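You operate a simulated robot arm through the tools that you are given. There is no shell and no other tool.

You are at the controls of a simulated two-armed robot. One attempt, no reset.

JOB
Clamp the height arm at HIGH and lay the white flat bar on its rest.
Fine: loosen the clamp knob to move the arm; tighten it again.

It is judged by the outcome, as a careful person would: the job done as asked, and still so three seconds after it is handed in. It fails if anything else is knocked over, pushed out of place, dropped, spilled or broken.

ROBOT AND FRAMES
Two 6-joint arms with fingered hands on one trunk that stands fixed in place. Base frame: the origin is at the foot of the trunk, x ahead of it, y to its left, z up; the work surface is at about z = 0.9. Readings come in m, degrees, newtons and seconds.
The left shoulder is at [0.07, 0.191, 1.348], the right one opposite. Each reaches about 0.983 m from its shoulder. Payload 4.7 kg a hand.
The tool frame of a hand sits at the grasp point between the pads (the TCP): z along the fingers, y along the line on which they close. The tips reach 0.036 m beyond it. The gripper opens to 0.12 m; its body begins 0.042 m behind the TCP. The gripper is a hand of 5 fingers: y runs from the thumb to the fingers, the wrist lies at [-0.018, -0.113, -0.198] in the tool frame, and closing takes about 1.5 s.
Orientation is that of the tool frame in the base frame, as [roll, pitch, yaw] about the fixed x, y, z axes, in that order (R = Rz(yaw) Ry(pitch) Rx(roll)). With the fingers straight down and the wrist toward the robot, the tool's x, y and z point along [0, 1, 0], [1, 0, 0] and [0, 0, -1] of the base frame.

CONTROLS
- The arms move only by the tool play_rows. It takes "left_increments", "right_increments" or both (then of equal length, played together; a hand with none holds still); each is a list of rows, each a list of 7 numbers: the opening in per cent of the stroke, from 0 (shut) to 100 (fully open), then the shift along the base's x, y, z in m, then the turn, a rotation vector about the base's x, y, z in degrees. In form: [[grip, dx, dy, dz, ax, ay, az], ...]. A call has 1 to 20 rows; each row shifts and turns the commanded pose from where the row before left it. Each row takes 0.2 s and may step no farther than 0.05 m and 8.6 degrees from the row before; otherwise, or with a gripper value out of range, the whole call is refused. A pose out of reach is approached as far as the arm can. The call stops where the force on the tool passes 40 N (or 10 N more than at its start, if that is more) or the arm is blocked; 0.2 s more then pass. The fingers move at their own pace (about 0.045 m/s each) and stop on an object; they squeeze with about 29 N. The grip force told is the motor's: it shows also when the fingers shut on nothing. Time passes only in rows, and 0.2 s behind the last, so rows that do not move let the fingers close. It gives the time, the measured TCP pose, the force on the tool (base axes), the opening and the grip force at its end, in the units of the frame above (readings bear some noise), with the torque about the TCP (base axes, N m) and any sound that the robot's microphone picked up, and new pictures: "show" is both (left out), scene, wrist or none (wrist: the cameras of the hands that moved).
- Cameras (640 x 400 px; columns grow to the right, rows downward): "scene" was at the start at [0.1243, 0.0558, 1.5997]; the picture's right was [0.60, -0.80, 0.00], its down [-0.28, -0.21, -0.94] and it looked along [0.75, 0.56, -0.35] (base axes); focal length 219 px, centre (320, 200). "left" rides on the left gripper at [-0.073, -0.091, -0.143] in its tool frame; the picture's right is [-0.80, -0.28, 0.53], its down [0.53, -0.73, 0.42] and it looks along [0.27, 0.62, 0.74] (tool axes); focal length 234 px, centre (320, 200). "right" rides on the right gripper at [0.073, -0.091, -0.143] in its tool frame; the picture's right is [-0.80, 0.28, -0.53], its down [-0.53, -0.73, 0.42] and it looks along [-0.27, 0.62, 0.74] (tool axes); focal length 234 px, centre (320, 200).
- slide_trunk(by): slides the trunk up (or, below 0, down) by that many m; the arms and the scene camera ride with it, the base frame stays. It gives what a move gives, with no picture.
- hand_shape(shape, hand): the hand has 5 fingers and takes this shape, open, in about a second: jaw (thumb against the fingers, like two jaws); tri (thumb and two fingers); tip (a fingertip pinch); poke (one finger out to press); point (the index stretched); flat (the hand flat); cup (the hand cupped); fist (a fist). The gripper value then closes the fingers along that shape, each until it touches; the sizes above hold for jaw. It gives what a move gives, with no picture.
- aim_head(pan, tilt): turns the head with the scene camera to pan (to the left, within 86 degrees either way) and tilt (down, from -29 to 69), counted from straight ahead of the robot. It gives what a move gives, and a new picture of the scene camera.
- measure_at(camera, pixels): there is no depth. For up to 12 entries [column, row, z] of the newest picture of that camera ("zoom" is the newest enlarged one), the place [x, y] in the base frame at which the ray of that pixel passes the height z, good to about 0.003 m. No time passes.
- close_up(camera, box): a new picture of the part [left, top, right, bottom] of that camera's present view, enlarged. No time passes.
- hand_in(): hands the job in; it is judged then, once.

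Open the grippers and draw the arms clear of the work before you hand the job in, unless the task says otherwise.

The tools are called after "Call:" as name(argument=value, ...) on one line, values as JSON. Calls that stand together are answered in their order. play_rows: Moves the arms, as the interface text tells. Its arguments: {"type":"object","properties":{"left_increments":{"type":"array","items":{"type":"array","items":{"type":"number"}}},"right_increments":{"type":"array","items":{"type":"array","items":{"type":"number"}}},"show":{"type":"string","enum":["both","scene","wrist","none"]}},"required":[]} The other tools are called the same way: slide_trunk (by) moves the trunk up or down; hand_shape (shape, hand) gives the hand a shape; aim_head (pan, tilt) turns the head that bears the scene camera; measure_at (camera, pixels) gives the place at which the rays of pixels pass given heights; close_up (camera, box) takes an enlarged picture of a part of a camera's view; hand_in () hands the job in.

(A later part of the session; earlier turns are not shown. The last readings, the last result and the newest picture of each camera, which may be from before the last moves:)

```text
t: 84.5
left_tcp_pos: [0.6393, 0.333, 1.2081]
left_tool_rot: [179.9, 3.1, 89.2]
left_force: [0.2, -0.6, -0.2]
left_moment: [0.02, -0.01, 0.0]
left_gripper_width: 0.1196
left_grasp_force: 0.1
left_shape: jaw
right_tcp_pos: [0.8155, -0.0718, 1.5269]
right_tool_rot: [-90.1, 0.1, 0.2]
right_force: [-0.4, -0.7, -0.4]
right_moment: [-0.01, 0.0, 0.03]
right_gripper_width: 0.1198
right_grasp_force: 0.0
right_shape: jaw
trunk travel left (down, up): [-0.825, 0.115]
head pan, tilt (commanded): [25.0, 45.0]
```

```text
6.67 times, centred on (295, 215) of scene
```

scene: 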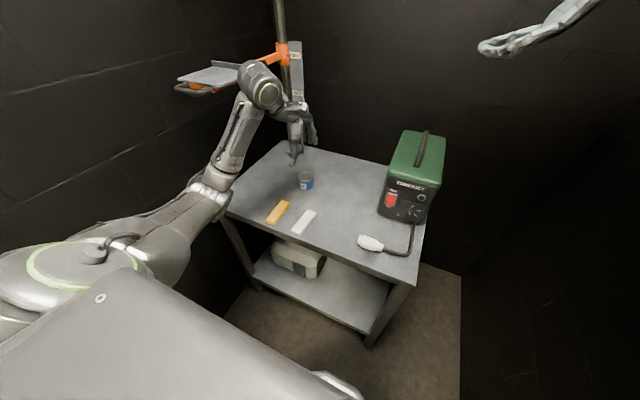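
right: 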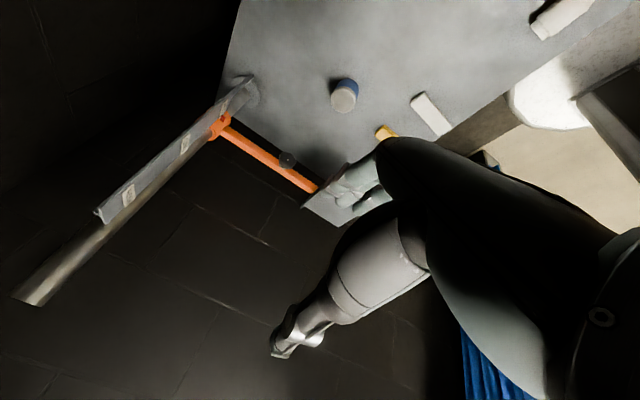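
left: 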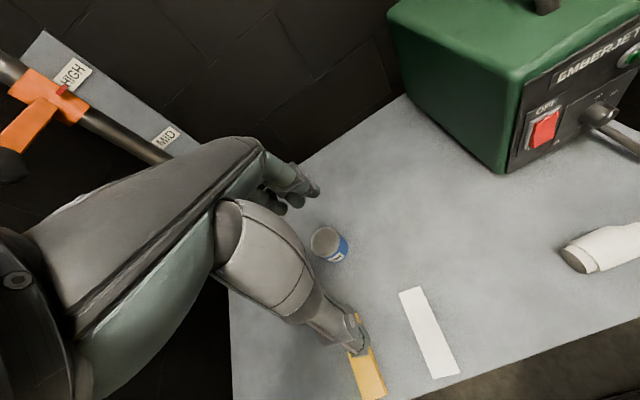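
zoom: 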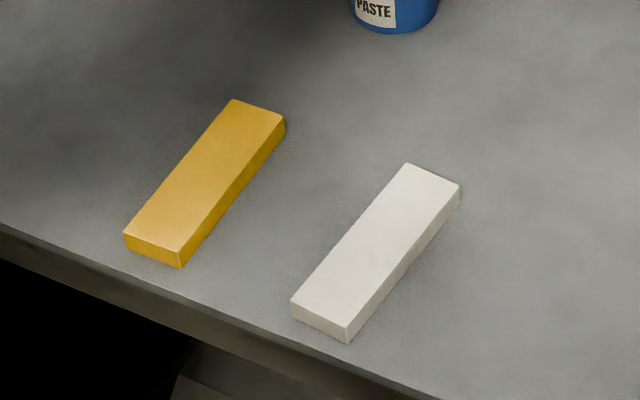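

I'll convert the bar corners to base coordinates from both views.

Call:
measure_at(camera="scene", pixels=[[299.2, 236.4, 0.9], [290.95, 232.7, 0.9], [308.04, 209.45, 0.915], [315.99, 212.75, 0.915], [298.9, 234.04, 0.915], [290.65, 229.99, 0.915], [298.9, 234.04, 0.91], [298.9, 234.04, 0.92]])

Call:
measure_at(camera="left", pixels=[[399, 294.3, 0.915], [420, 286.6, 0.915], [460.9, 373, 0.915], [432.9, 379.7, 0.915]])

```text
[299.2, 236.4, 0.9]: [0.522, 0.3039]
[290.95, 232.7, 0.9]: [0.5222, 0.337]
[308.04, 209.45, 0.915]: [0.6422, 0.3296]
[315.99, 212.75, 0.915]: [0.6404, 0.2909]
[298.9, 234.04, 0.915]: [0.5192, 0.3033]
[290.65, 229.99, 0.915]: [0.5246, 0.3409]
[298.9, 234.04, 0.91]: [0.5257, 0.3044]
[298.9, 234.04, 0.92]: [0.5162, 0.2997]
```

```text
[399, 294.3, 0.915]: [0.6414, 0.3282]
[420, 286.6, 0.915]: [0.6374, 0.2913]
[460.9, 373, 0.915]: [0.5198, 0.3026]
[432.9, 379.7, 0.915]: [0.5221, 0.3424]
```

The white bar is 0.12 × 0.037 × 0.014 m, centred at (0.581, 0.316), turned about −6°. I turn the hand toward yaw ≈174° (closing across the bar) while moving above its centre at z≈1.10.

Call:
play_rows(left_increments=[[100, -0.005, -0.0015, -0.008, 0.28, 0, 7.75], [100, -0.005, -0.0015, -0.008, 0.28, 0, 7.75], [100, -0.005, -0.0015, -0.008, 0.28, 0, 7.75], [100, -0.005, -0.0015, -0.008, 0.28, 0, 7.75], [100, -0.005, -0.0015, -0.008, 0.28, 0, 7.75], [100, -0.005, -0.0015, -0.008, 0.28, 0, 7.75]])

```text
t: 85.9
left_tcp_pos: [0.6788, 0.405, 1.0823]
left_tool_rot: [179.4, 1.2, 136.0]
left_force: [0.5, -0.2, -0.2]
left_moment: [0.03, 0.01, 0.0]
left_gripper_width: 0.1197
left_grasp_force: 0.1
left_shape: jaw
left hand out of reach, approached as far as the arm can: row 1, 2, 3, 4, 5, 6
right_tcp_pos: [0.8162, -0.073, 1.5263]
right_tool_rot: [-90.0, 0.0, 0.3]
right_force: [0.6, -0.6, 1.1]
right_moment: [0.01, -0.04, 0.01]
right_gripper_width: 0.1201
right_grasp_force: 0.2
right_shape: jaw
trunk travel left (down, up): [-0.825, 0.115]
head pan, tilt (commanded): [25.0, 45.0]
```

scene: 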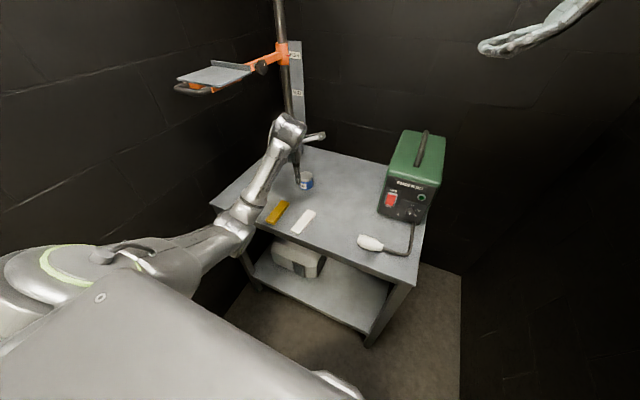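
left: 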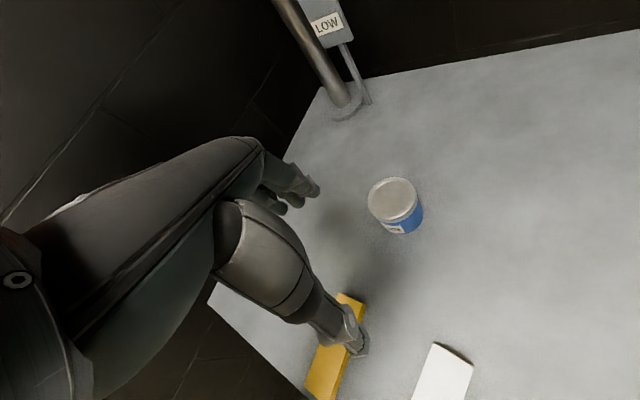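

Turning further hits a wrist-fold limit because the forearm points upward here; raising the shoulders flattens the forearm. I slide the trunk up by 0.11 m (everything rides up, clear of objects).

Call:
slide_trunk(by=0.11)

Call:
aim_head(pan=30, tilt=40)

```text
t: 87.3
left_tcp_pos: [0.6784, 0.4055, 1.1923]
left_tool_rot: [179.3, 1.3, 135.9]
left_force: [0.4, 0.3, -0.5]
left_moment: [-0.02, 0.0, -0.01]
left_gripper_width: 0.1196
left_grasp_force: 0.1
left_shape: jaw
right_tcp_pos: [0.8144, -0.0726, 1.636]
right_tool_rot: [-90.1, 0.1, 0.1]
right_force: [-0.1, 0.0, -0.6]
right_moment: [-0.01, 0.0, -0.01]
right_gripper_width: 0.1201
right_grasp_force: 0.0
right_shape: jaw
trunk travel left (down, up): [-0.935, 0.005]
head pan, tilt (commanded): [25.0, 45.0]
```

```text
t: 88.0
left_tcp_pos: [0.678, 0.4056, 1.1926]
left_tool_rot: [179.3, 1.4, 135.9]
left_force: [-0.3, 0.5, -0.1]
left_moment: [0.03, 0.03, 0.04]
left_gripper_width: 0.1196
left_grasp_force: 0.1
left_shape: jaw
right_tcp_pos: [0.8145, -0.0716, 1.6365]
right_tool_rot: [-90.0, 0.0, 0.2]
right_force: [-0.3, -0.7, 0.0]
right_moment: [0.01, 0.0, 0.0]
right_gripper_width: 0.1198
right_grasp_force: 0.2
right_shape: jaw
trunk travel left (down, up): [-0.935, 0.005]
head pan, tilt (commanded): [30.0, 40.0]
```

scene: 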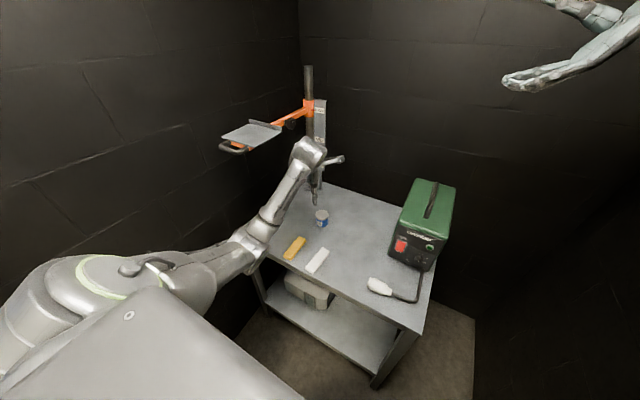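

Trunk is up; the view shows the bars clear at (318,261) and (294,247). I lower the hand toward the bar at the present yaw first: 6 rows to about (0.59, 0.32, 1.04).

Call:
play_rows(left_increments=[[100, -0.0147, -0.0143, -0.0255, 0, 0, 0], [100, -0.0147, -0.0143, -0.0255, 0, 0, 0], [100, -0.0147, -0.0143, -0.0255, 0, 0, 0], [100, -0.0147, -0.0143, -0.0255, 0, 0, 0], [100, -0.0147, -0.0143, -0.0255, 0, 0, 0], [100, -0.0147, -0.0143, -0.0255, 0, 0, 0]])

```text
t: 89.3
left_tcp_pos: [0.5862, 0.3195, 1.0399]
left_tool_rot: [179.4, 1.4, 135.9]
left_force: [0.7, -0.1, 0.8]
left_moment: [0.01, -0.02, 0.01]
left_gripper_width: 0.1198
left_grasp_force: 0.1
left_shape: jaw
right_tcp_pos: [0.8143, -0.0731, 1.6372]
right_tool_rot: [-90.1, 0.0, 0.2]
right_force: [-0.8, 0.3, -0.2]
right_moment: [0.0, 0.04, -0.01]
right_gripper_width: 0.12
right_grasp_force: 0.0
right_shape: jaw
trunk travel left (down, up): [-0.935, 0.005]
head pan, tilt (commanded): [30.0, 40.0]
```

scene: 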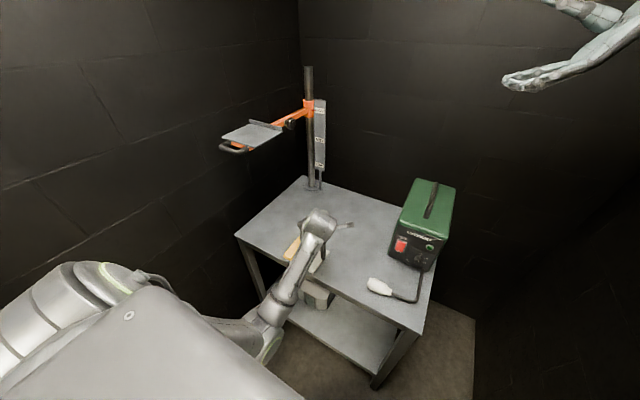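
left: 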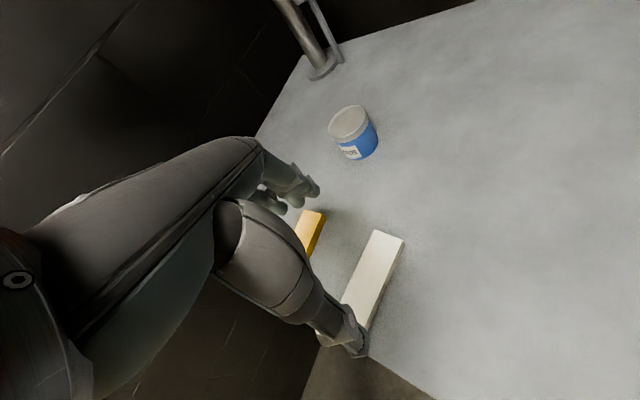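

Reached without limits. Now I turn the remaining 38° to yaw ≈174° (and level the small tilt), hovering at z 1.04.

Call:
play_rows(left_increments=[[100, -0.001, -0.0007, 0, 0.11, 0.28, 7.66], [100, -0.001, -0.0007, 0, 0.11, 0.28, 7.66], [100, -0.001, -0.0007, 0, 0.11, 0.28, 7.66], [100, -0.001, -0.0007, 0, 0.11, 0.28, 7.66], [100, -0.001, -0.0007, 0, 0.11, 0.28, 7.66]])

```text
t: 90.5
left_tcp_pos: [0.5857, 0.3122, 1.025]
left_tool_rot: [179.3, 0.1, 174.1]
left_force: [0.4, 0.0, -0.3]
left_moment: [0.0, 0.02, 0.0]
left_gripper_width: 0.1196
left_grasp_force: 0.1
left_shape: jaw
left hand out of reach, approached as far as the arm can: row 5
right_tcp_pos: [0.8151, -0.0728, 1.6363]
right_tool_rot: [-90.0, 0.0, 0.3]
right_force: [1.1, 0.2, 0.3]
right_moment: [0.0, 0.0, 0.0]
right_gripper_width: 0.1199
right_grasp_force: 0.1
right_shape: jaw
trunk travel left (down, up): [-0.935, 0.005]
head pan, tilt (commanded): [30.0, 40.0]
```

scene: 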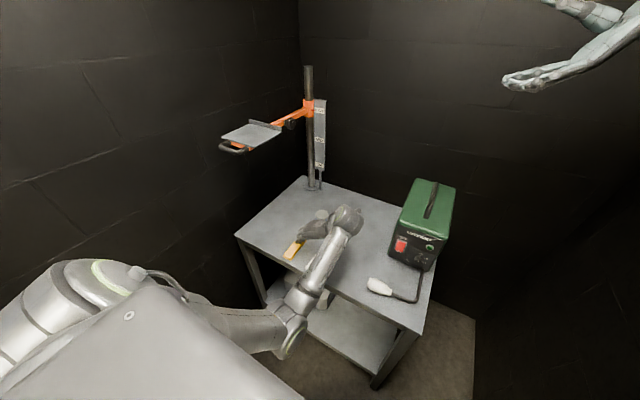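
left: 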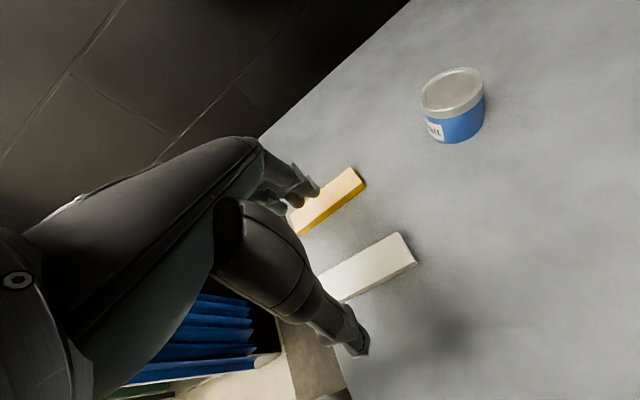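

The bar lies under the hand between thumb (350,345) and fingers. I centre (+3 mm y, −4 mm x), reduce the opening to 75 % and descend to z≈0.955, just above the bar.

Call:
play_rows(left_increments=[[75, -0.002, 0.0015, -0.015, 0.3, 0, 0], [75, -0.002, 0.0015, -0.015, 0.3, 0, 0], [75, 0, 0, -0.015, 0, 0, 0], [75, 0, 0, -0.015, 0, 0, 0], [75, 0, 0, -0.01, 0, 0, 0]])

Call:
close_up(camera="left", box=[220, 150, 440, 370])

Call:
close_up(camera="scene", box=[270, 190, 380, 280])

```text
t: 91.8
left_tcp_pos: [0.5819, 0.316, 0.9533]
left_tool_rot: [178.9, -0.2, 174.1]
left_force: [0.7, -0.5, 0.0]
left_moment: [-0.03, -0.04, 0.02]
left_gripper_width: 0.0899
left_grasp_force: 0.0
left_shape: jaw
right_tcp_pos: [0.8161, -0.0726, 1.6369]
right_tool_rot: [-90.1, 0.1, 0.2]
right_force: [-0.3, 0.2, 0.2]
right_moment: [0.01, -0.04, 0.0]
right_gripper_width: 0.1199
right_grasp_force: 0.0
right_shape: jaw
trunk travel left (down, up): [-0.935, 0.005]
head pan, tilt (commanded): [30.0, 40.0]
```

scene: 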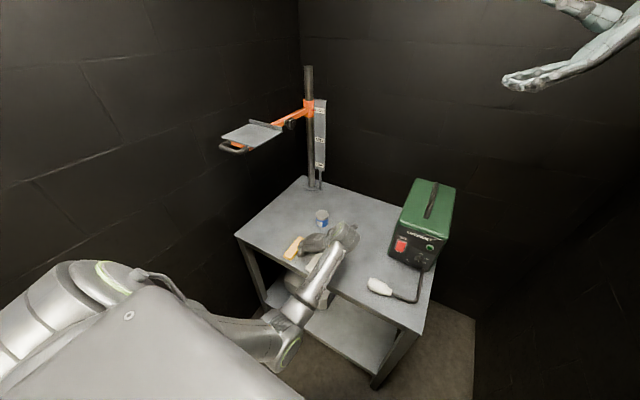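
left: 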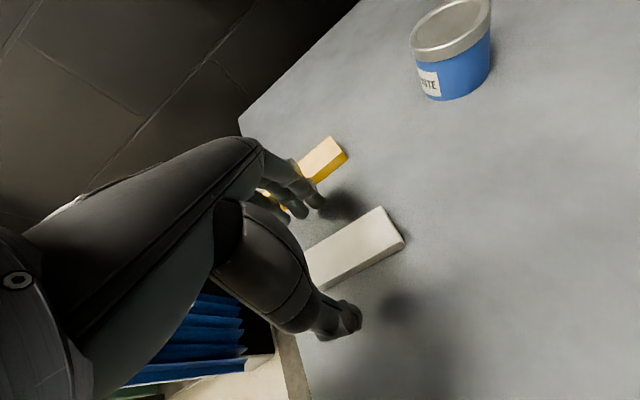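

```text
1.82 times, centred on (330, 260) of left
```

zoom: 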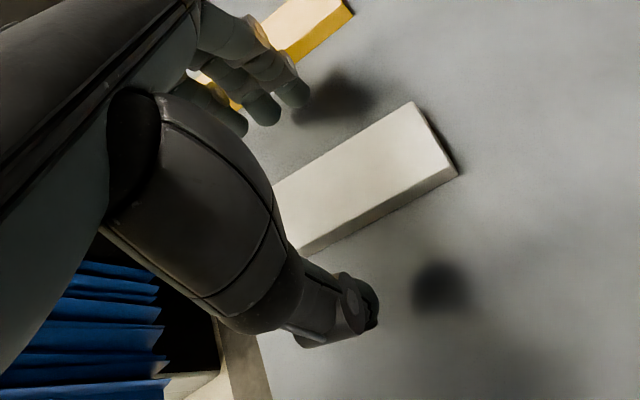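

```text
4.44 times, centred on (325, 235) of scene
```

zoom: 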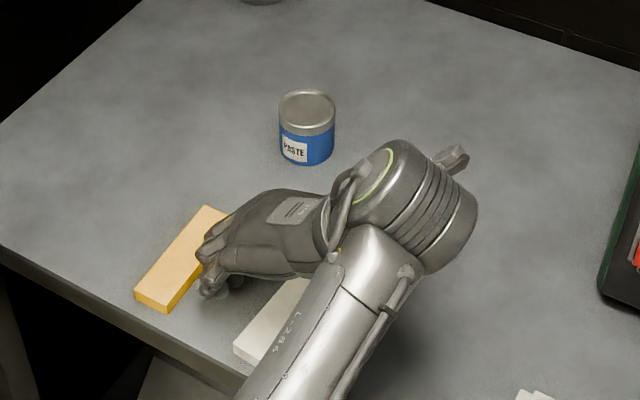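

Thumb and fingers straddle the bar cleanly. I descend another 12 mm in two small rows so the tips are just above the table.

Call:
play_rows(left_increments=[[75, 0, 0, -0.006, 0, 0, 0], [75, 0, 0, -0.006, 0, 0, 0], [75, 0, 0, 0, 0, 0, 0]], show="wrist")

```text
t: 92.5
left_tcp_pos: [0.5827, 0.3166, 0.9434]
left_tool_rot: [178.9, -0.2, 174.2]
left_force: [0.0, -0.2, -0.2]
left_moment: [0.03, -0.03, -0.01]
left_gripper_width: 0.0904
left_grasp_force: 0.2
left_shape: jaw
right_tcp_pos: [0.8145, -0.0727, 1.6381]
right_tool_rot: [-90.1, 0.1, 0.2]
right_force: [-0.9, -0.5, -0.2]
right_moment: [0.03, 0.0, -0.01]
right_gripper_width: 0.1199
right_grasp_force: 0.0
right_shape: jaw
trunk travel left (down, up): [-0.935, 0.005]
head pan, tilt (commanded): [30.0, 40.0]
```

left: 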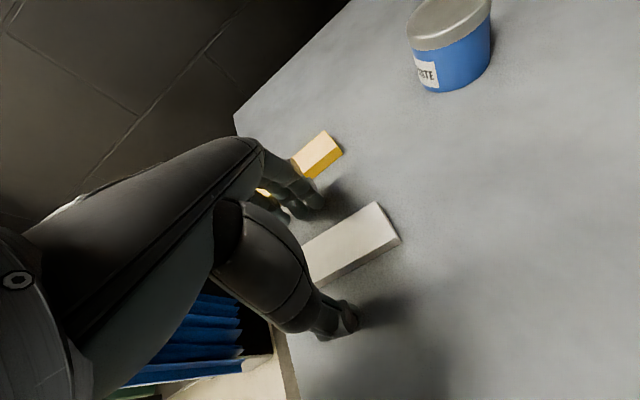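

No contact yet at z 0.943; I lower 4 mm more and close on the bar.

Call:
play_rows(left_increments=[[75, 0, 0, -0.004, 0, 0, 0], [40, 0, 0, 0, 0, 0, 0], [20, 0, 0, 0, 0, 0, 0], [0, 0, 0, 0, 0, 0, 0], [0, 0, 0, 0, 0, 0, 0], [0, 0, 0, 0, 0, 0, 0], [0, 0, 0, 0, 0, 0, 0]], show="both")

Call:
close_up(camera="left", box=[220, 150, 440, 370])

```text
t: 94.2
left_tcp_pos: [0.5837, 0.3163, 0.9384]
left_tool_rot: [178.9, -0.2, 174.2]
left_force: [0.9, 0.0, 0.1]
left_moment: [0.05, 0.01, -0.02]
left_gripper_width: 0.0327
left_grasp_force: 28.8
left_shape: jaw
right_tcp_pos: [0.8148, -0.0732, 1.6376]
right_tool_rot: [-90.2, 0.2, 0.2]
right_force: [-0.5, 0.6, -0.4]
right_moment: [0.0, 0.0, 0.01]
right_gripper_width: 0.1198
right_grasp_force: 0.0
right_shape: jaw
trunk travel left (down, up): [-0.935, 0.005]
head pan, tilt (commanded): [30.0, 40.0]
```

scene: 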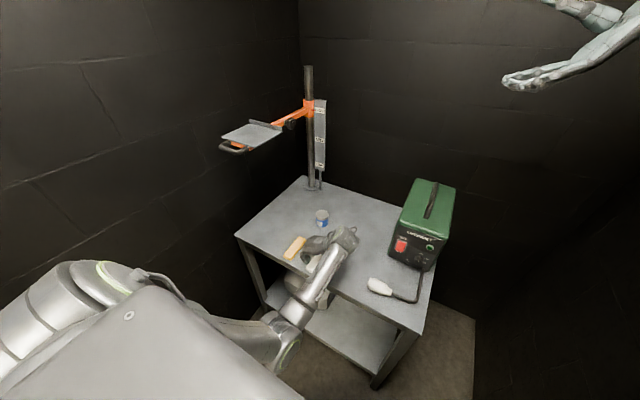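
left: 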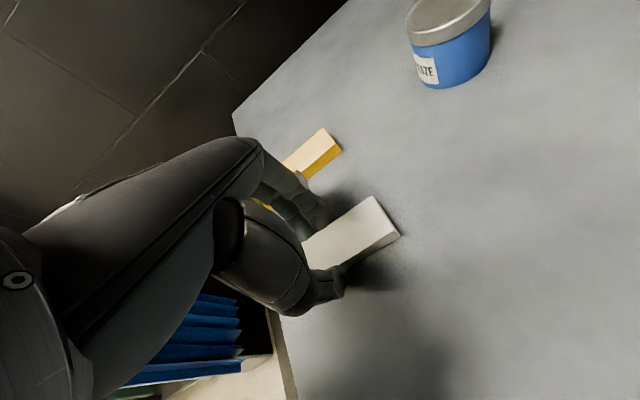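

```text
1.82 times, centred on (330, 260) of left
```

zoom: 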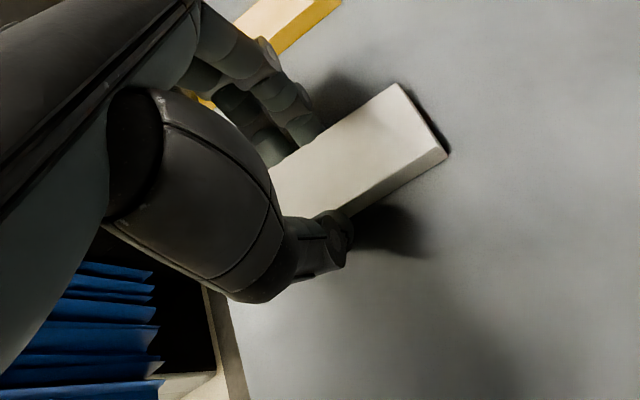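

The bar is gripped (opening 0.033, 29 N). I lift it slowly 40 mm and check it hangs level.

Call:
play_rows(left_increments=[[0, 0, 0, 0.01, 0, 0, 0], [0, 0, 0, 0.015, 0, 0, 0], [0, 0, 0, 0.015, 0, 0, 0], [0, 0, 0, 0, 0, 0, 0]])

Call:
close_up(camera="left", box=[220, 150, 440, 370])

Call:
close_up(camera="scene", box=[270, 190, 380, 280])

```text
t: 95.2
left_tcp_pos: [0.5832, 0.3167, 0.9794]
left_tool_rot: [178.9, -0.2, 174.2]
left_force: [-0.9, -0.1, -2.3]
left_moment: [0.0, -0.02, -0.02]
left_gripper_width: 0.0331
left_grasp_force: 29.3
left_shape: jaw
right_tcp_pos: [0.815, -0.0728, 1.637]
right_tool_rot: [-90.0, 0.0, 0.1]
right_force: [0.5, 0.6, 0.8]
right_moment: [-0.01, -0.01, -0.02]
right_gripper_width: 0.1195
right_grasp_force: 0.2
right_shape: jaw
trunk travel left (down, up): [-0.935, 0.005]
head pan, tilt (commanded): [30.0, 40.0]
```

scene: 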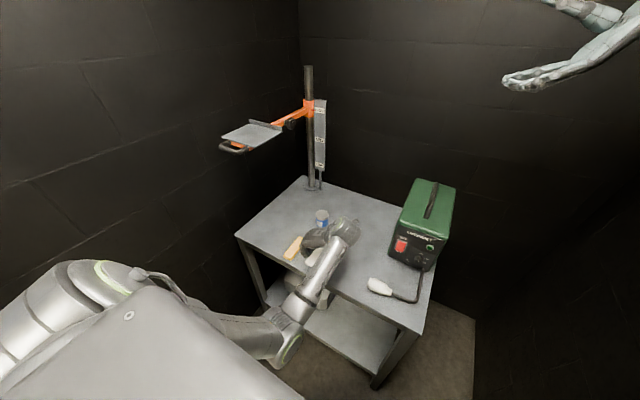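
left: 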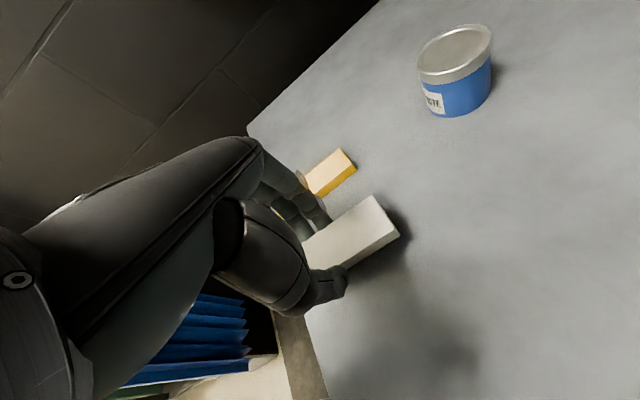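

```text
1.82 times, centred on (330, 260) of left
```

zoom: 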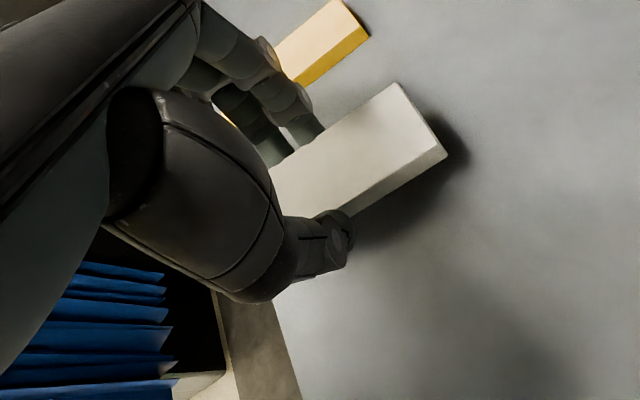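

```text
4.44 times, centred on (325, 235) of scene
```

zoom: 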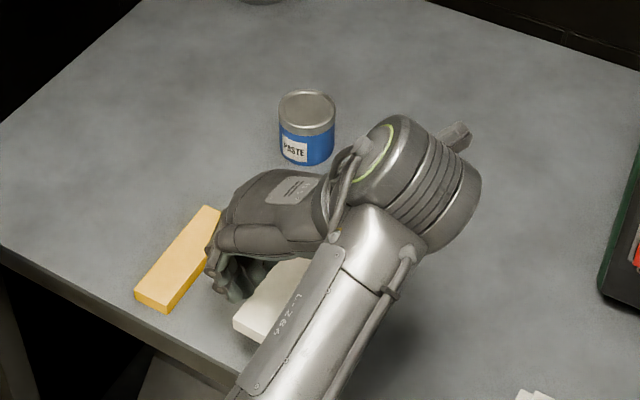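

The bar is up and level (about 2.3 N). I carry it: turn back −84° in yaw to lay it along y later, while moving outward and up to about (0.70, 0.33, 1.06), clear of can and yellow bar.

Call:
play_rows(left_increments=[[0, 0.006, 0, 0.012, 0, 0, -7.7], [0, 0.008, 0, 0.01, 0, 0, -7.7], [0, 0.011, 0.001, 0.008, 0, 0, -7.7], [0, 0.011, 0.001, 0.007, 0, 0, -7.7], [0, 0.011, 0.001, 0.007, 0, 0, -7.7], [0, 0.011, 0.001, 0.007, 0, 0, -7.7], [0, 0.011, 0.002, 0.007, 0, 0, -7.7], [0, 0.012, 0.002, 0.007, 0, 0, -7.7], [0, 0.012, 0.002, 0.007, 0, 0, -7.7], [0, 0.012, 0.002, 0.007, 0, 0, -7.7], [0, 0.012, 0.002, 0.007, 0, 0, -7.2]])

```text
t: 97.5
left_tcp_pos: [0.701, 0.3315, 1.0656]
left_tool_rot: [178.9, -0.1, 89.9]
left_force: [-0.4, 0.4, -2.5]
left_moment: [-0.03, -0.02, 0.0]
left_gripper_width: 0.0329
left_grasp_force: 29.2
left_shape: jaw
right_tcp_pos: [0.8161, -0.0726, 1.6365]
right_tool_rot: [-90.0, 0.0, 0.2]
right_force: [-0.8, 1.1, 0.1]
right_moment: [0.01, 0.02, 0.03]
right_gripper_width: 0.12
right_grasp_force: 0.1
right_shape: jaw
trunk travel left (down, up): [-0.935, 0.005]
head pan, tilt (commanded): [30.0, 40.0]
```

scene: 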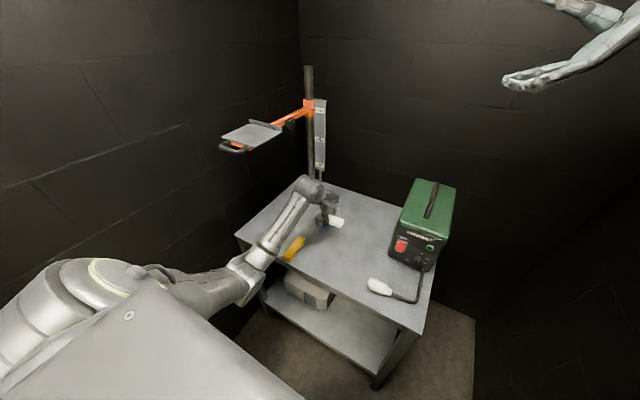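
left: 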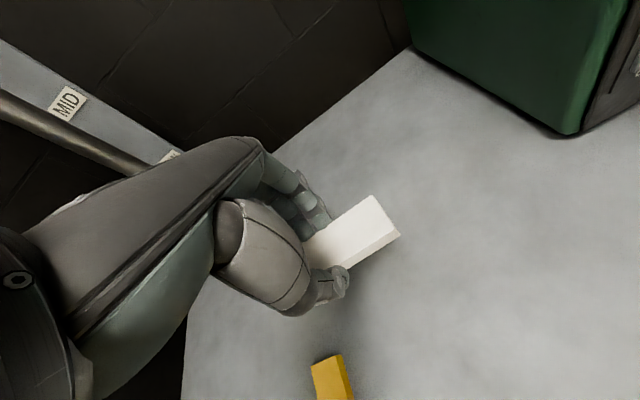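

The bar now lies along y in the hand at (0.701, 0.332, 1.066), still level. I raise it to z≈1.47 at about (0.74, 0.40), right of the plate and knob.

Call:
play_rows(left_increments=[[0, 0.004, 0.005, 0.04, 0, 0, 0], [0, 0.004, 0.005, 0.04, 0, 0, 0], [0, 0.004, 0.005, 0.04, 0, 0, 0], [0, 0.004, 0.005, 0.04, 0, 0, 0], [0, 0.004, 0.005, 0.04, 0, 0, 0], [0, 0.004, 0.005, 0.04, 0, 0, 0], [0, 0.004, 0.005, 0.04, 0, 0, 0], [0, 0.004, 0.005, 0.04, 0, 0, 0], [0, 0.004, 0.005, 0.04, 0, 0, 0], [0, 0.004, 0.005, 0.04, 0, 0, 0]])

```text
t: 99.8
left_tcp_pos: [0.7394, 0.379, 1.4665]
left_tool_rot: [179.0, -0.2, 90.0]
left_force: [1.0, 0.9, -1.9]
left_moment: [0.02, 0.01, 0.0]
left_gripper_width: 0.0326
left_grasp_force: 29.4
left_shape: jaw
right_tcp_pos: [0.8149, -0.0733, 1.6378]
right_tool_rot: [-90.0, 0.0, 0.2]
right_force: [-0.4, -0.1, 0.0]
right_moment: [0.03, 0.0, 0.0]
right_gripper_width: 0.1197
right_grasp_force: 0.1
right_shape: jaw
trunk travel left (down, up): [-0.935, 0.005]
head pan, tilt (commanded): [30.0, 40.0]
```

scene: 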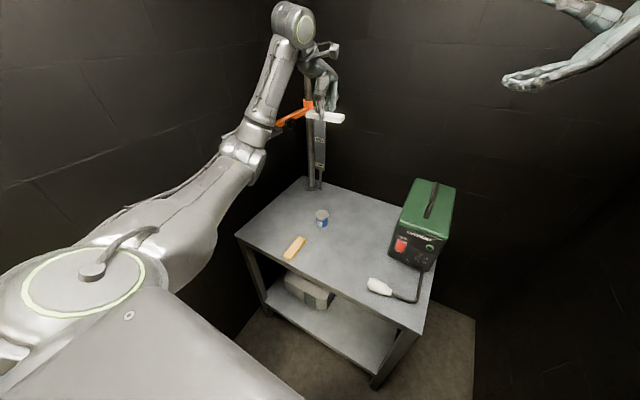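
left: 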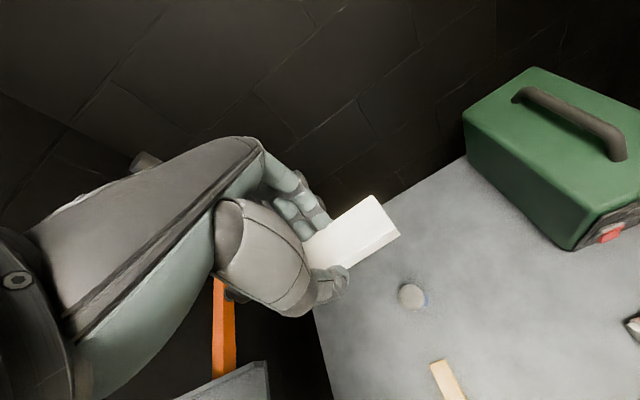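

At (0.739, 0.379, 1.467) with the bar level and clear. I now move over the plate at this height: toward (0.645, 0.60), 5 cm above lip and knob.

Call:
play_rows(left_increments=[[0, -0.0134, 0.0316, 0, 0, 0, 0], [0, -0.0134, 0.0316, 0, 0, 0, 0], [0, -0.0134, 0.0316, 0, 0, 0, 0], [0, -0.0134, 0.0316, 0, 0, 0, 0], [0, -0.0134, 0.0316, 0, 0, 0, 0], [0, -0.0134, 0.0316, 0, 0, 0, 0], [0, -0.0134, 0.0316, 0, 0, 0, 0]])

```text
t: 101.3
left_tcp_pos: [0.645, 0.602, 1.4657]
left_tool_rot: [178.9, -0.1, 90.0]
left_force: [-0.1, 0.3, -1.7]
left_moment: [0.0, 0.01, 0.02]
left_gripper_width: 0.0324
left_grasp_force: 29.2
left_shape: jaw
right_tcp_pos: [0.814, -0.071, 1.6392]
right_tool_rot: [-90.1, 0.0, 0.0]
right_force: [0.5, -0.5, 0.0]
right_moment: [-0.01, -0.01, -0.01]
right_gripper_width: 0.1198
right_grasp_force: 0.0
right_shape: jaw
trunk travel left (down, up): [-0.935, 0.005]
head pan, tilt (commanded): [30.0, 40.0]
```

scene: 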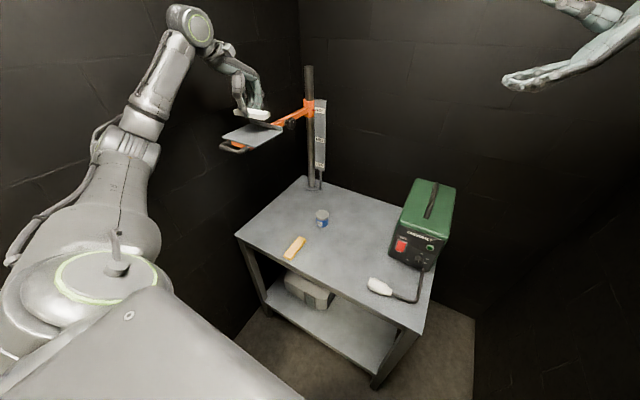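
left: 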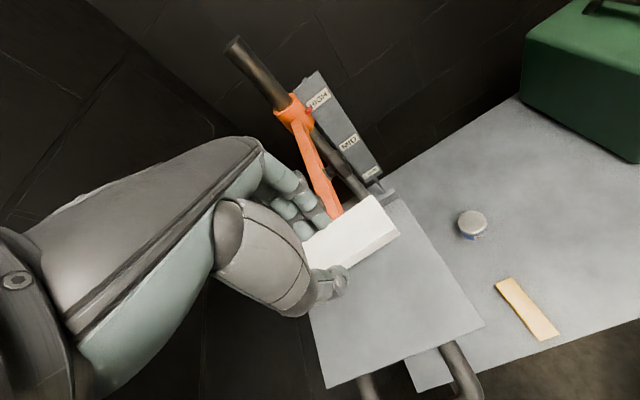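

The bar is right over the plate; near-edge corners appear at (484,326) and (328,387), lip end at about (392,196). I measure these at the plate's expected height and zoom in.

Call:
measure_at(camera="left", pixels=[[484, 326, 1.37], [328, 387, 1.37], [398, 200, 1.37], [388, 192, 1.383], [484, 326, 1.36], [328, 387, 1.36]])

Call:
close_up(camera="left", box=[260, 160, 500, 400])

Call:
close_up(camera="scene", box=[200, 60, 340, 170])

```text
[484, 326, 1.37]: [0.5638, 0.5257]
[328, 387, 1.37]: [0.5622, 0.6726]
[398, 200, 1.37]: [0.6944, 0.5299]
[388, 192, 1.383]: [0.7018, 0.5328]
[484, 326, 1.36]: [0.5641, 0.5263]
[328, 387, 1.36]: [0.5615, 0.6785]
```

```text
1.67 times, centred on (380, 280) of left
```

zoom: 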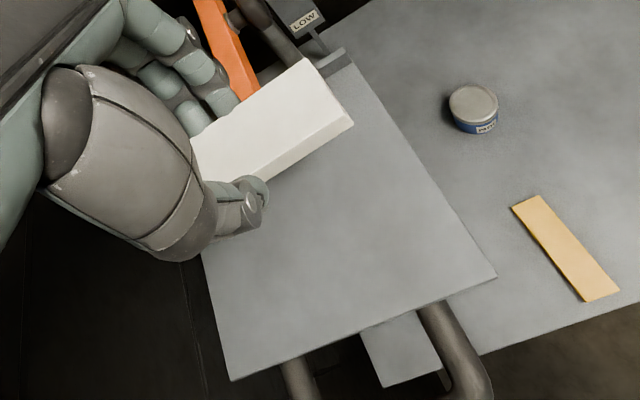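

```text
3.64 times, centred on (270, 115) of scene
```

zoom: 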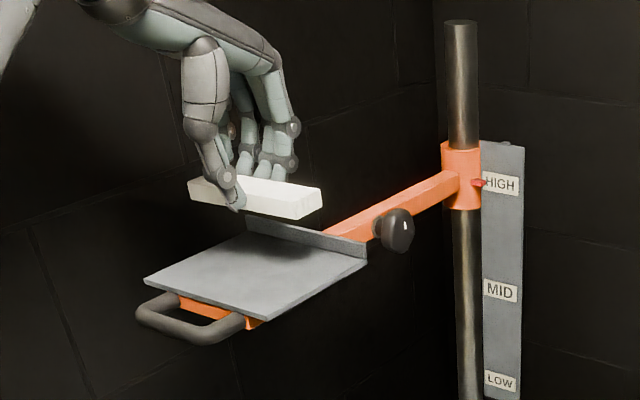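

The scene zoom shows the bar level over the plate and the pointer on HIGH. I shift −27 mm in x (so the fingers clear the lip) and descend to about 5 mm above the plate.

Call:
play_rows(left_increments=[[0, -0.0135, -0.0005, 0, 0, 0, 0], [0, -0.0135, -0.0005, 0, 0, 0, 0], [0, 0, 0, -0.015, 0, 0, 0], [0, 0, 0, -0.015, 0, 0, 0], [0, 0, 0, -0.01, 0, 0, 0], [0, 0, 0, -0.008, 0, 0, 0], [0, 0, 0, -0.005, 0, 0, 0]])

Call:
close_up(camera="scene", box=[200, 60, 340, 170])

Call:
close_up(camera="left", box=[260, 160, 500, 400])

```text
t: 103.0
left_tcp_pos: [0.6209, 0.5996, 1.4118]
left_tool_rot: [179.1, -0.2, 90.0]
left_force: [-0.1, -0.5, -2.0]
left_moment: [-0.01, -0.01, 0.02]
left_gripper_width: 0.0328
left_grasp_force: 28.6
left_shape: jaw
right_tcp_pos: [0.8158, -0.0717, 1.6375]
right_tool_rot: [-90.0, 0.0, 0.1]
right_force: [-0.4, 0.3, 0.2]
right_moment: [-0.02, -0.01, -0.01]
right_gripper_width: 0.1199
right_grasp_force: 0.0
right_shape: jaw
trunk travel left (down, up): [-0.935, 0.005]
head pan, tilt (commanded): [30.0, 40.0]
```

scene: 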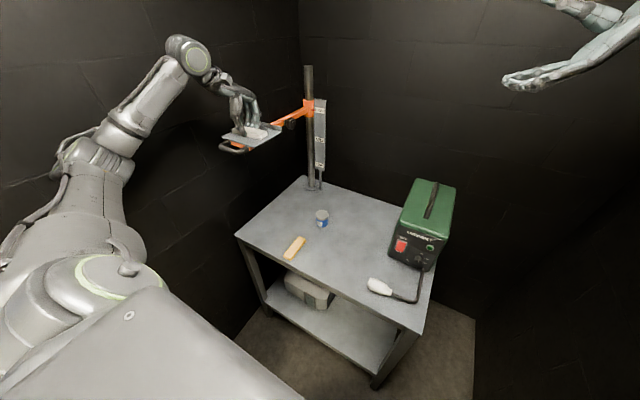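
left: 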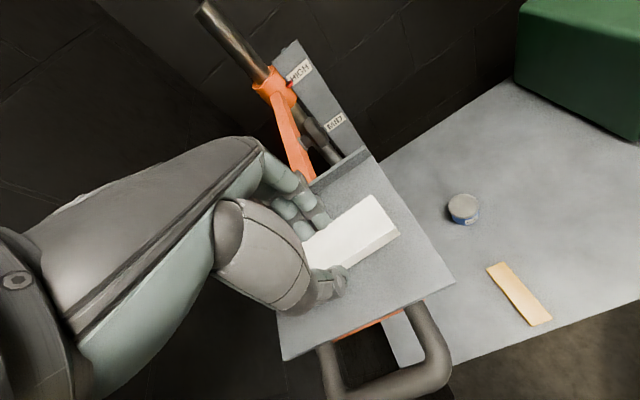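

```text
3.64 times, centred on (270, 115) of scene
```

zoom: 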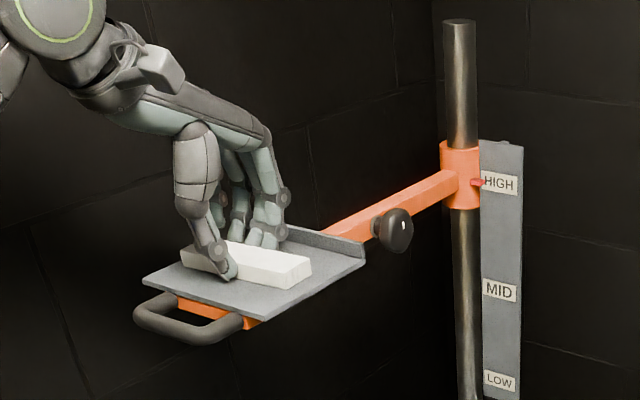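

```text
1.67 times, centred on (380, 280) of left
```

zoom: 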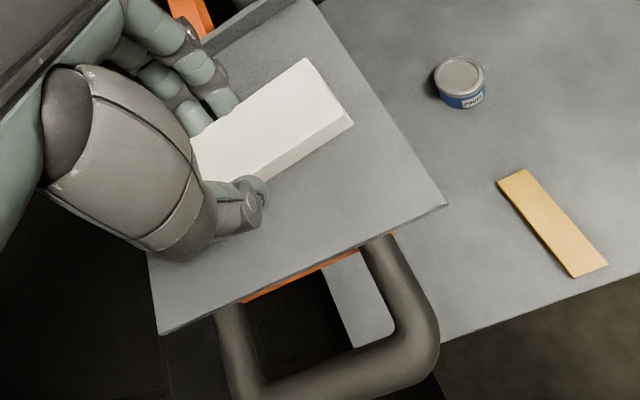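

The bar hovers just above the plate, centred. I lower in 1.5 mm steps and watch for the weight transferring.

Call:
play_rows(left_increments=[[0, 0, 0, -0.0015, 0, 0, 0], [0, 0, 0, -0.0015, 0, 0, 0], [0, 0, 0, 0, 0, 0, 0]], show="none")

Call:
play_rows(left_increments=[[0, 0, 0, -0.0015, 0, 0, 0], [0, 0, 0, 0, 0, 0, 0]], show="none")

Call:
close_up(camera="scene", box=[220, 90, 300, 150])

```text
t: 103.8
left_tcp_pos: [0.6186, 0.6006, 1.4103]
left_tool_rot: [178.8, -0.3, 90.0]
left_force: [0.8, 1.1, 5.6]
left_moment: [0.04, -0.04, 0.0]
left_gripper_width: 0.0328
left_grasp_force: 29.2
left_shape: jaw
right_tcp_pos: [0.815, -0.0734, 1.637]
right_tool_rot: [-89.9, 0.0, 0.3]
right_force: [-0.4, -1.1, -0.5]
right_moment: [0.0, 0.05, -0.02]
right_gripper_width: 0.1198
right_grasp_force: 0.0
right_shape: jaw
trunk travel left (down, up): [-0.935, 0.005]
head pan, tilt (commanded): [30.0, 40.0]
```

```text
t: 104.3
left_tcp_pos: [0.6177, 0.6, 1.4085]
left_tool_rot: [178.9, -0.2, 90.0]
left_force: [1.6, 4.0, 12.5]
left_moment: [0.15, -0.07, 0.02]
left_gripper_width: 0.0331
left_grasp_force: 29.3
left_shape: jaw
right_tcp_pos: [0.8129, -0.0731, 1.6376]
right_tool_rot: [-90.0, 0.0, 0.2]
right_force: [-0.4, -0.2, 0.8]
right_moment: [0.0, 0.01, 0.01]
right_gripper_width: 0.1199
right_grasp_force: 0.1
right_shape: jaw
trunk travel left (down, up): [-0.935, 0.005]
head pan, tilt (commanded): [30.0, 40.0]
```

```text
6.67 times, centred on (260, 120) of scene
```

zoom: 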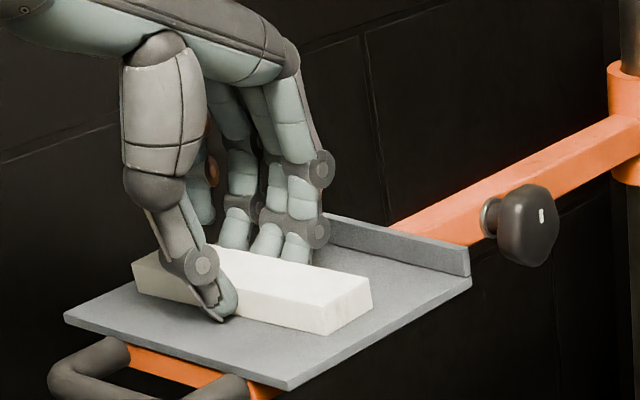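

The bar rests on the plate (12 N upward reaction). I ease up 1.5 mm and open the hand only to 50 %, so the fingers don't touch the lip.

Call:
play_rows(left_increments=[[0, 0, 0, 0.0015, 0, 0, 0], [20, 0, 0, 0, 0, 0, 0], [35, 0, 0, 0, 0, 0, 0], [45, 0, 0, 0, 0, 0, 0], [50, 0, 0, 0, 0, 0, 0], [50, 0, 0, 0, 0, 0, 0]])

Call:
close_up(camera="scene", box=[220, 90, 300, 150])

Call:
close_up(camera="left", box=[260, 160, 500, 400])

```text
t: 105.8
left_tcp_pos: [0.6199, 0.6011, 1.4081]
left_tool_rot: [178.9, -0.1, 89.9]
left_force: [-0.6, 0.0, -0.6]
left_moment: [0.02, -0.01, 0.01]
left_gripper_width: 0.0595
left_grasp_force: 0.0
left_shape: jaw
right_tcp_pos: [0.814, -0.0724, 1.6363]
right_tool_rot: [-90.2, 0.1, 0.2]
right_force: [-0.2, 0.9, 0.2]
right_moment: [0.0, 0.01, 0.0]
right_gripper_width: 0.12
right_grasp_force: 0.1
right_shape: jaw
trunk travel left (down, up): [-0.935, 0.005]
head pan, tilt (commanded): [30.0, 40.0]
```

scene: 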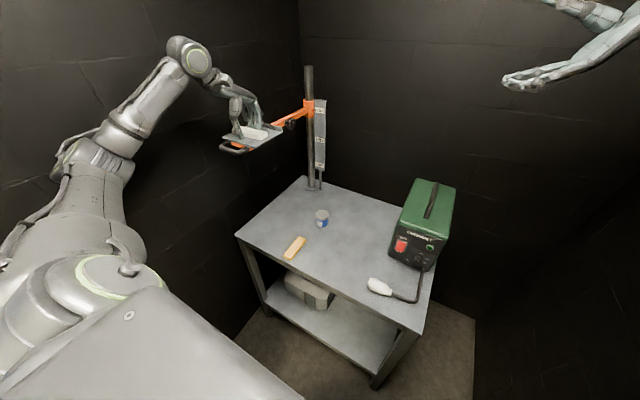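
left: 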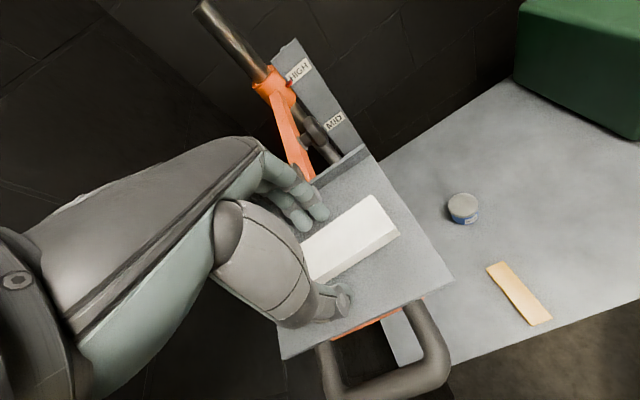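

```text
6.67 times, centred on (260, 120) of scene
```

zoom: 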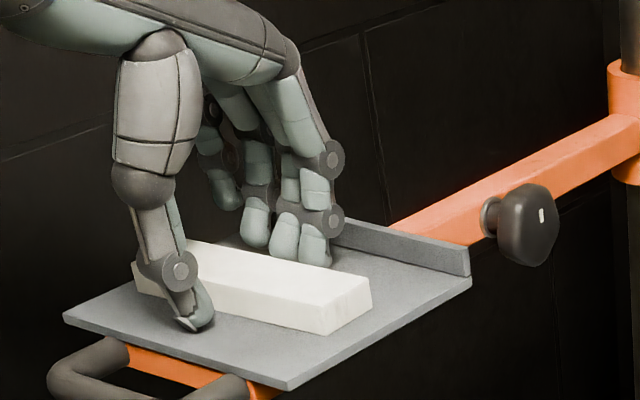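

```text
1.67 times, centred on (380, 280) of left
```

zoom: 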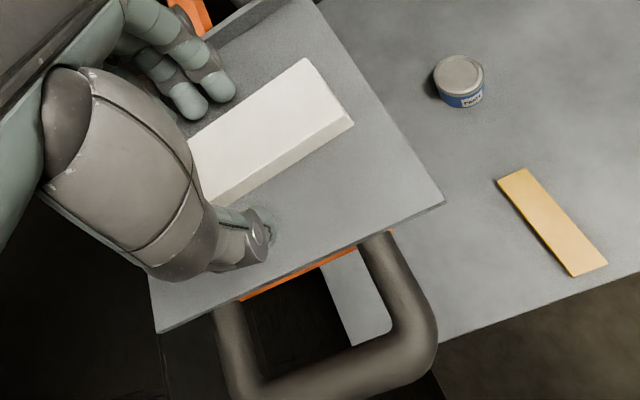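

The bar is free and lies flat, fully on the plate. I lift the open hand straight up 6 cm.

Call:
play_rows(left_increments=[[50, 0, 0, 0.01, 0, 0, 0], [50, 0, 0, 0.015, 0, 0, 0], [50, 0, 0, 0.015, 0, 0, 0], [50, 0, 0, 0.015, 0, 0, 0], [50, 0, 0, 0.005, 0, 0, 0]])

Call:
close_up(camera="scene", box=[220, 80, 340, 160])

```text
t: 107.0
left_tcp_pos: [0.6176, 0.5996, 1.4688]
left_tool_rot: [178.9, -0.2, 90.0]
left_force: [-0.3, 0.5, -0.8]
left_moment: [-0.01, 0.0, 0.02]
left_gripper_width: 0.0597
left_grasp_force: 0.0
left_shape: jaw
right_tcp_pos: [0.8147, -0.0724, 1.6371]
right_tool_rot: [-90.1, 0.1, 0.1]
right_force: [-0.1, 0.4, 1.4]
right_moment: [0.02, -0.03, -0.03]
right_gripper_width: 0.1197
right_grasp_force: 0.1
right_shape: jaw
trunk travel left (down, up): [-0.935, 0.005]
head pan, tilt (commanded): [30.0, 40.0]
```

scene: 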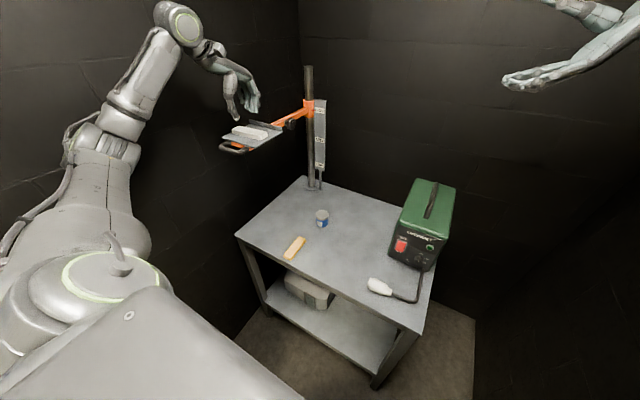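
left: 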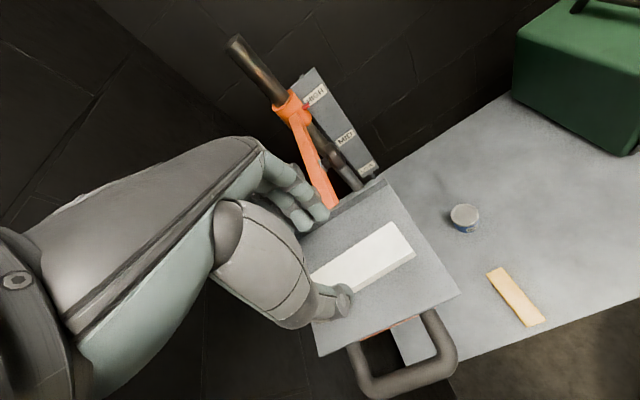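

```text
5.00 times, centred on (280, 120) of scene
```

zoom: 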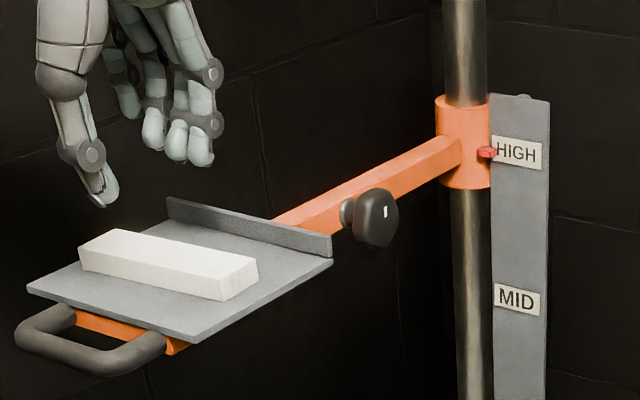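

The bar lies flat on the plate, pointer on HIGH, knob unchanged. I withdraw the left hand along the same path, away from plate and knob, then open it fully.

Call:
play_rows(left_increments=[[50, 0.0134, -0.0316, 0.002, 0, 0, 0], [50, 0.0134, -0.0316, 0.002, 0, 0, 0], [50, 0.0134, -0.0316, 0.002, 0, 0, 0], [50, 0.0134, -0.0316, 0, 0, 0, 0], [50, 0.0134, -0.0316, 0, 0, 0, 0], [50, 0.0134, -0.0316, 0, 0, 0, 0], [70, 0.0134, -0.0316, 0, 0, 0, 0], [100, 0, -0.03, 0, 0, 0, 0], [100, 0, -0.03, 0, 0, 0, 0], [100, 0, -0.03, 0, 0, 0, 0], [100, 0, 0, 0, 0, 0, 0]])

Call:
close_up(camera="scene", box=[210, 70, 350, 170])

```text
t: 109.3
left_tcp_pos: [0.7596, 0.3243, 1.4488]
left_tool_rot: [178.7, 0.0, 89.9]
left_force: [-0.3, -0.4, -1.1]
left_moment: [0.0, 0.01, 0.0]
left_gripper_width: 0.1192
left_grasp_force: 0.0
left_shape: jaw
left hand out of reach, approached as far as the arm can: row 7, 8, 9, 10
right_tcp_pos: [0.8154, -0.0729, 1.637]
right_tool_rot: [-90.1, 0.1, 0.2]
right_force: [-1.0, 0.2, 0.0]
right_moment: [-0.01, 0.02, 0.01]
right_gripper_width: 0.1199
right_grasp_force: 0.1
right_shape: jaw
trunk travel left (down, up): [-0.935, 0.005]
head pan, tilt (commanded): [30.0, 40.0]
```

scene: 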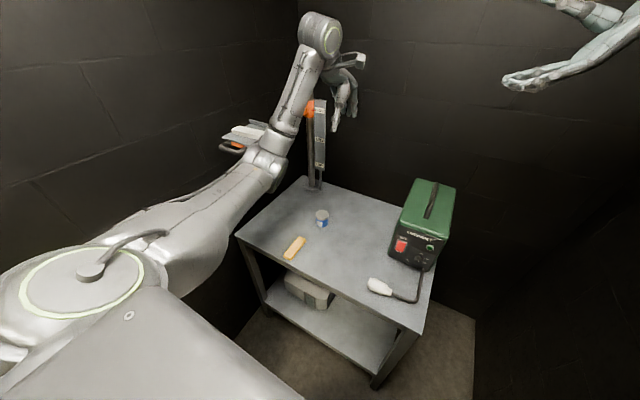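
left: 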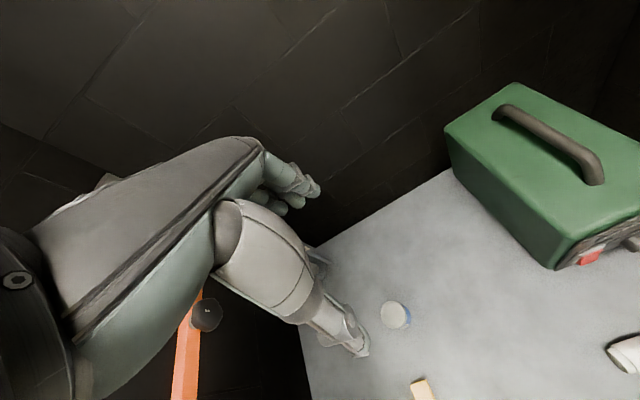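

```text
4.00 times, centred on (280, 120) of scene
```

zoom: 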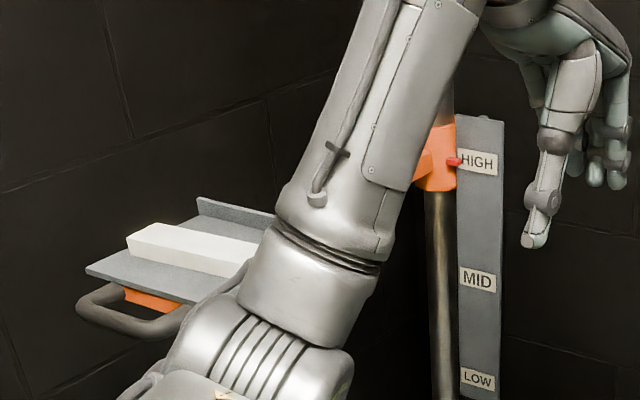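

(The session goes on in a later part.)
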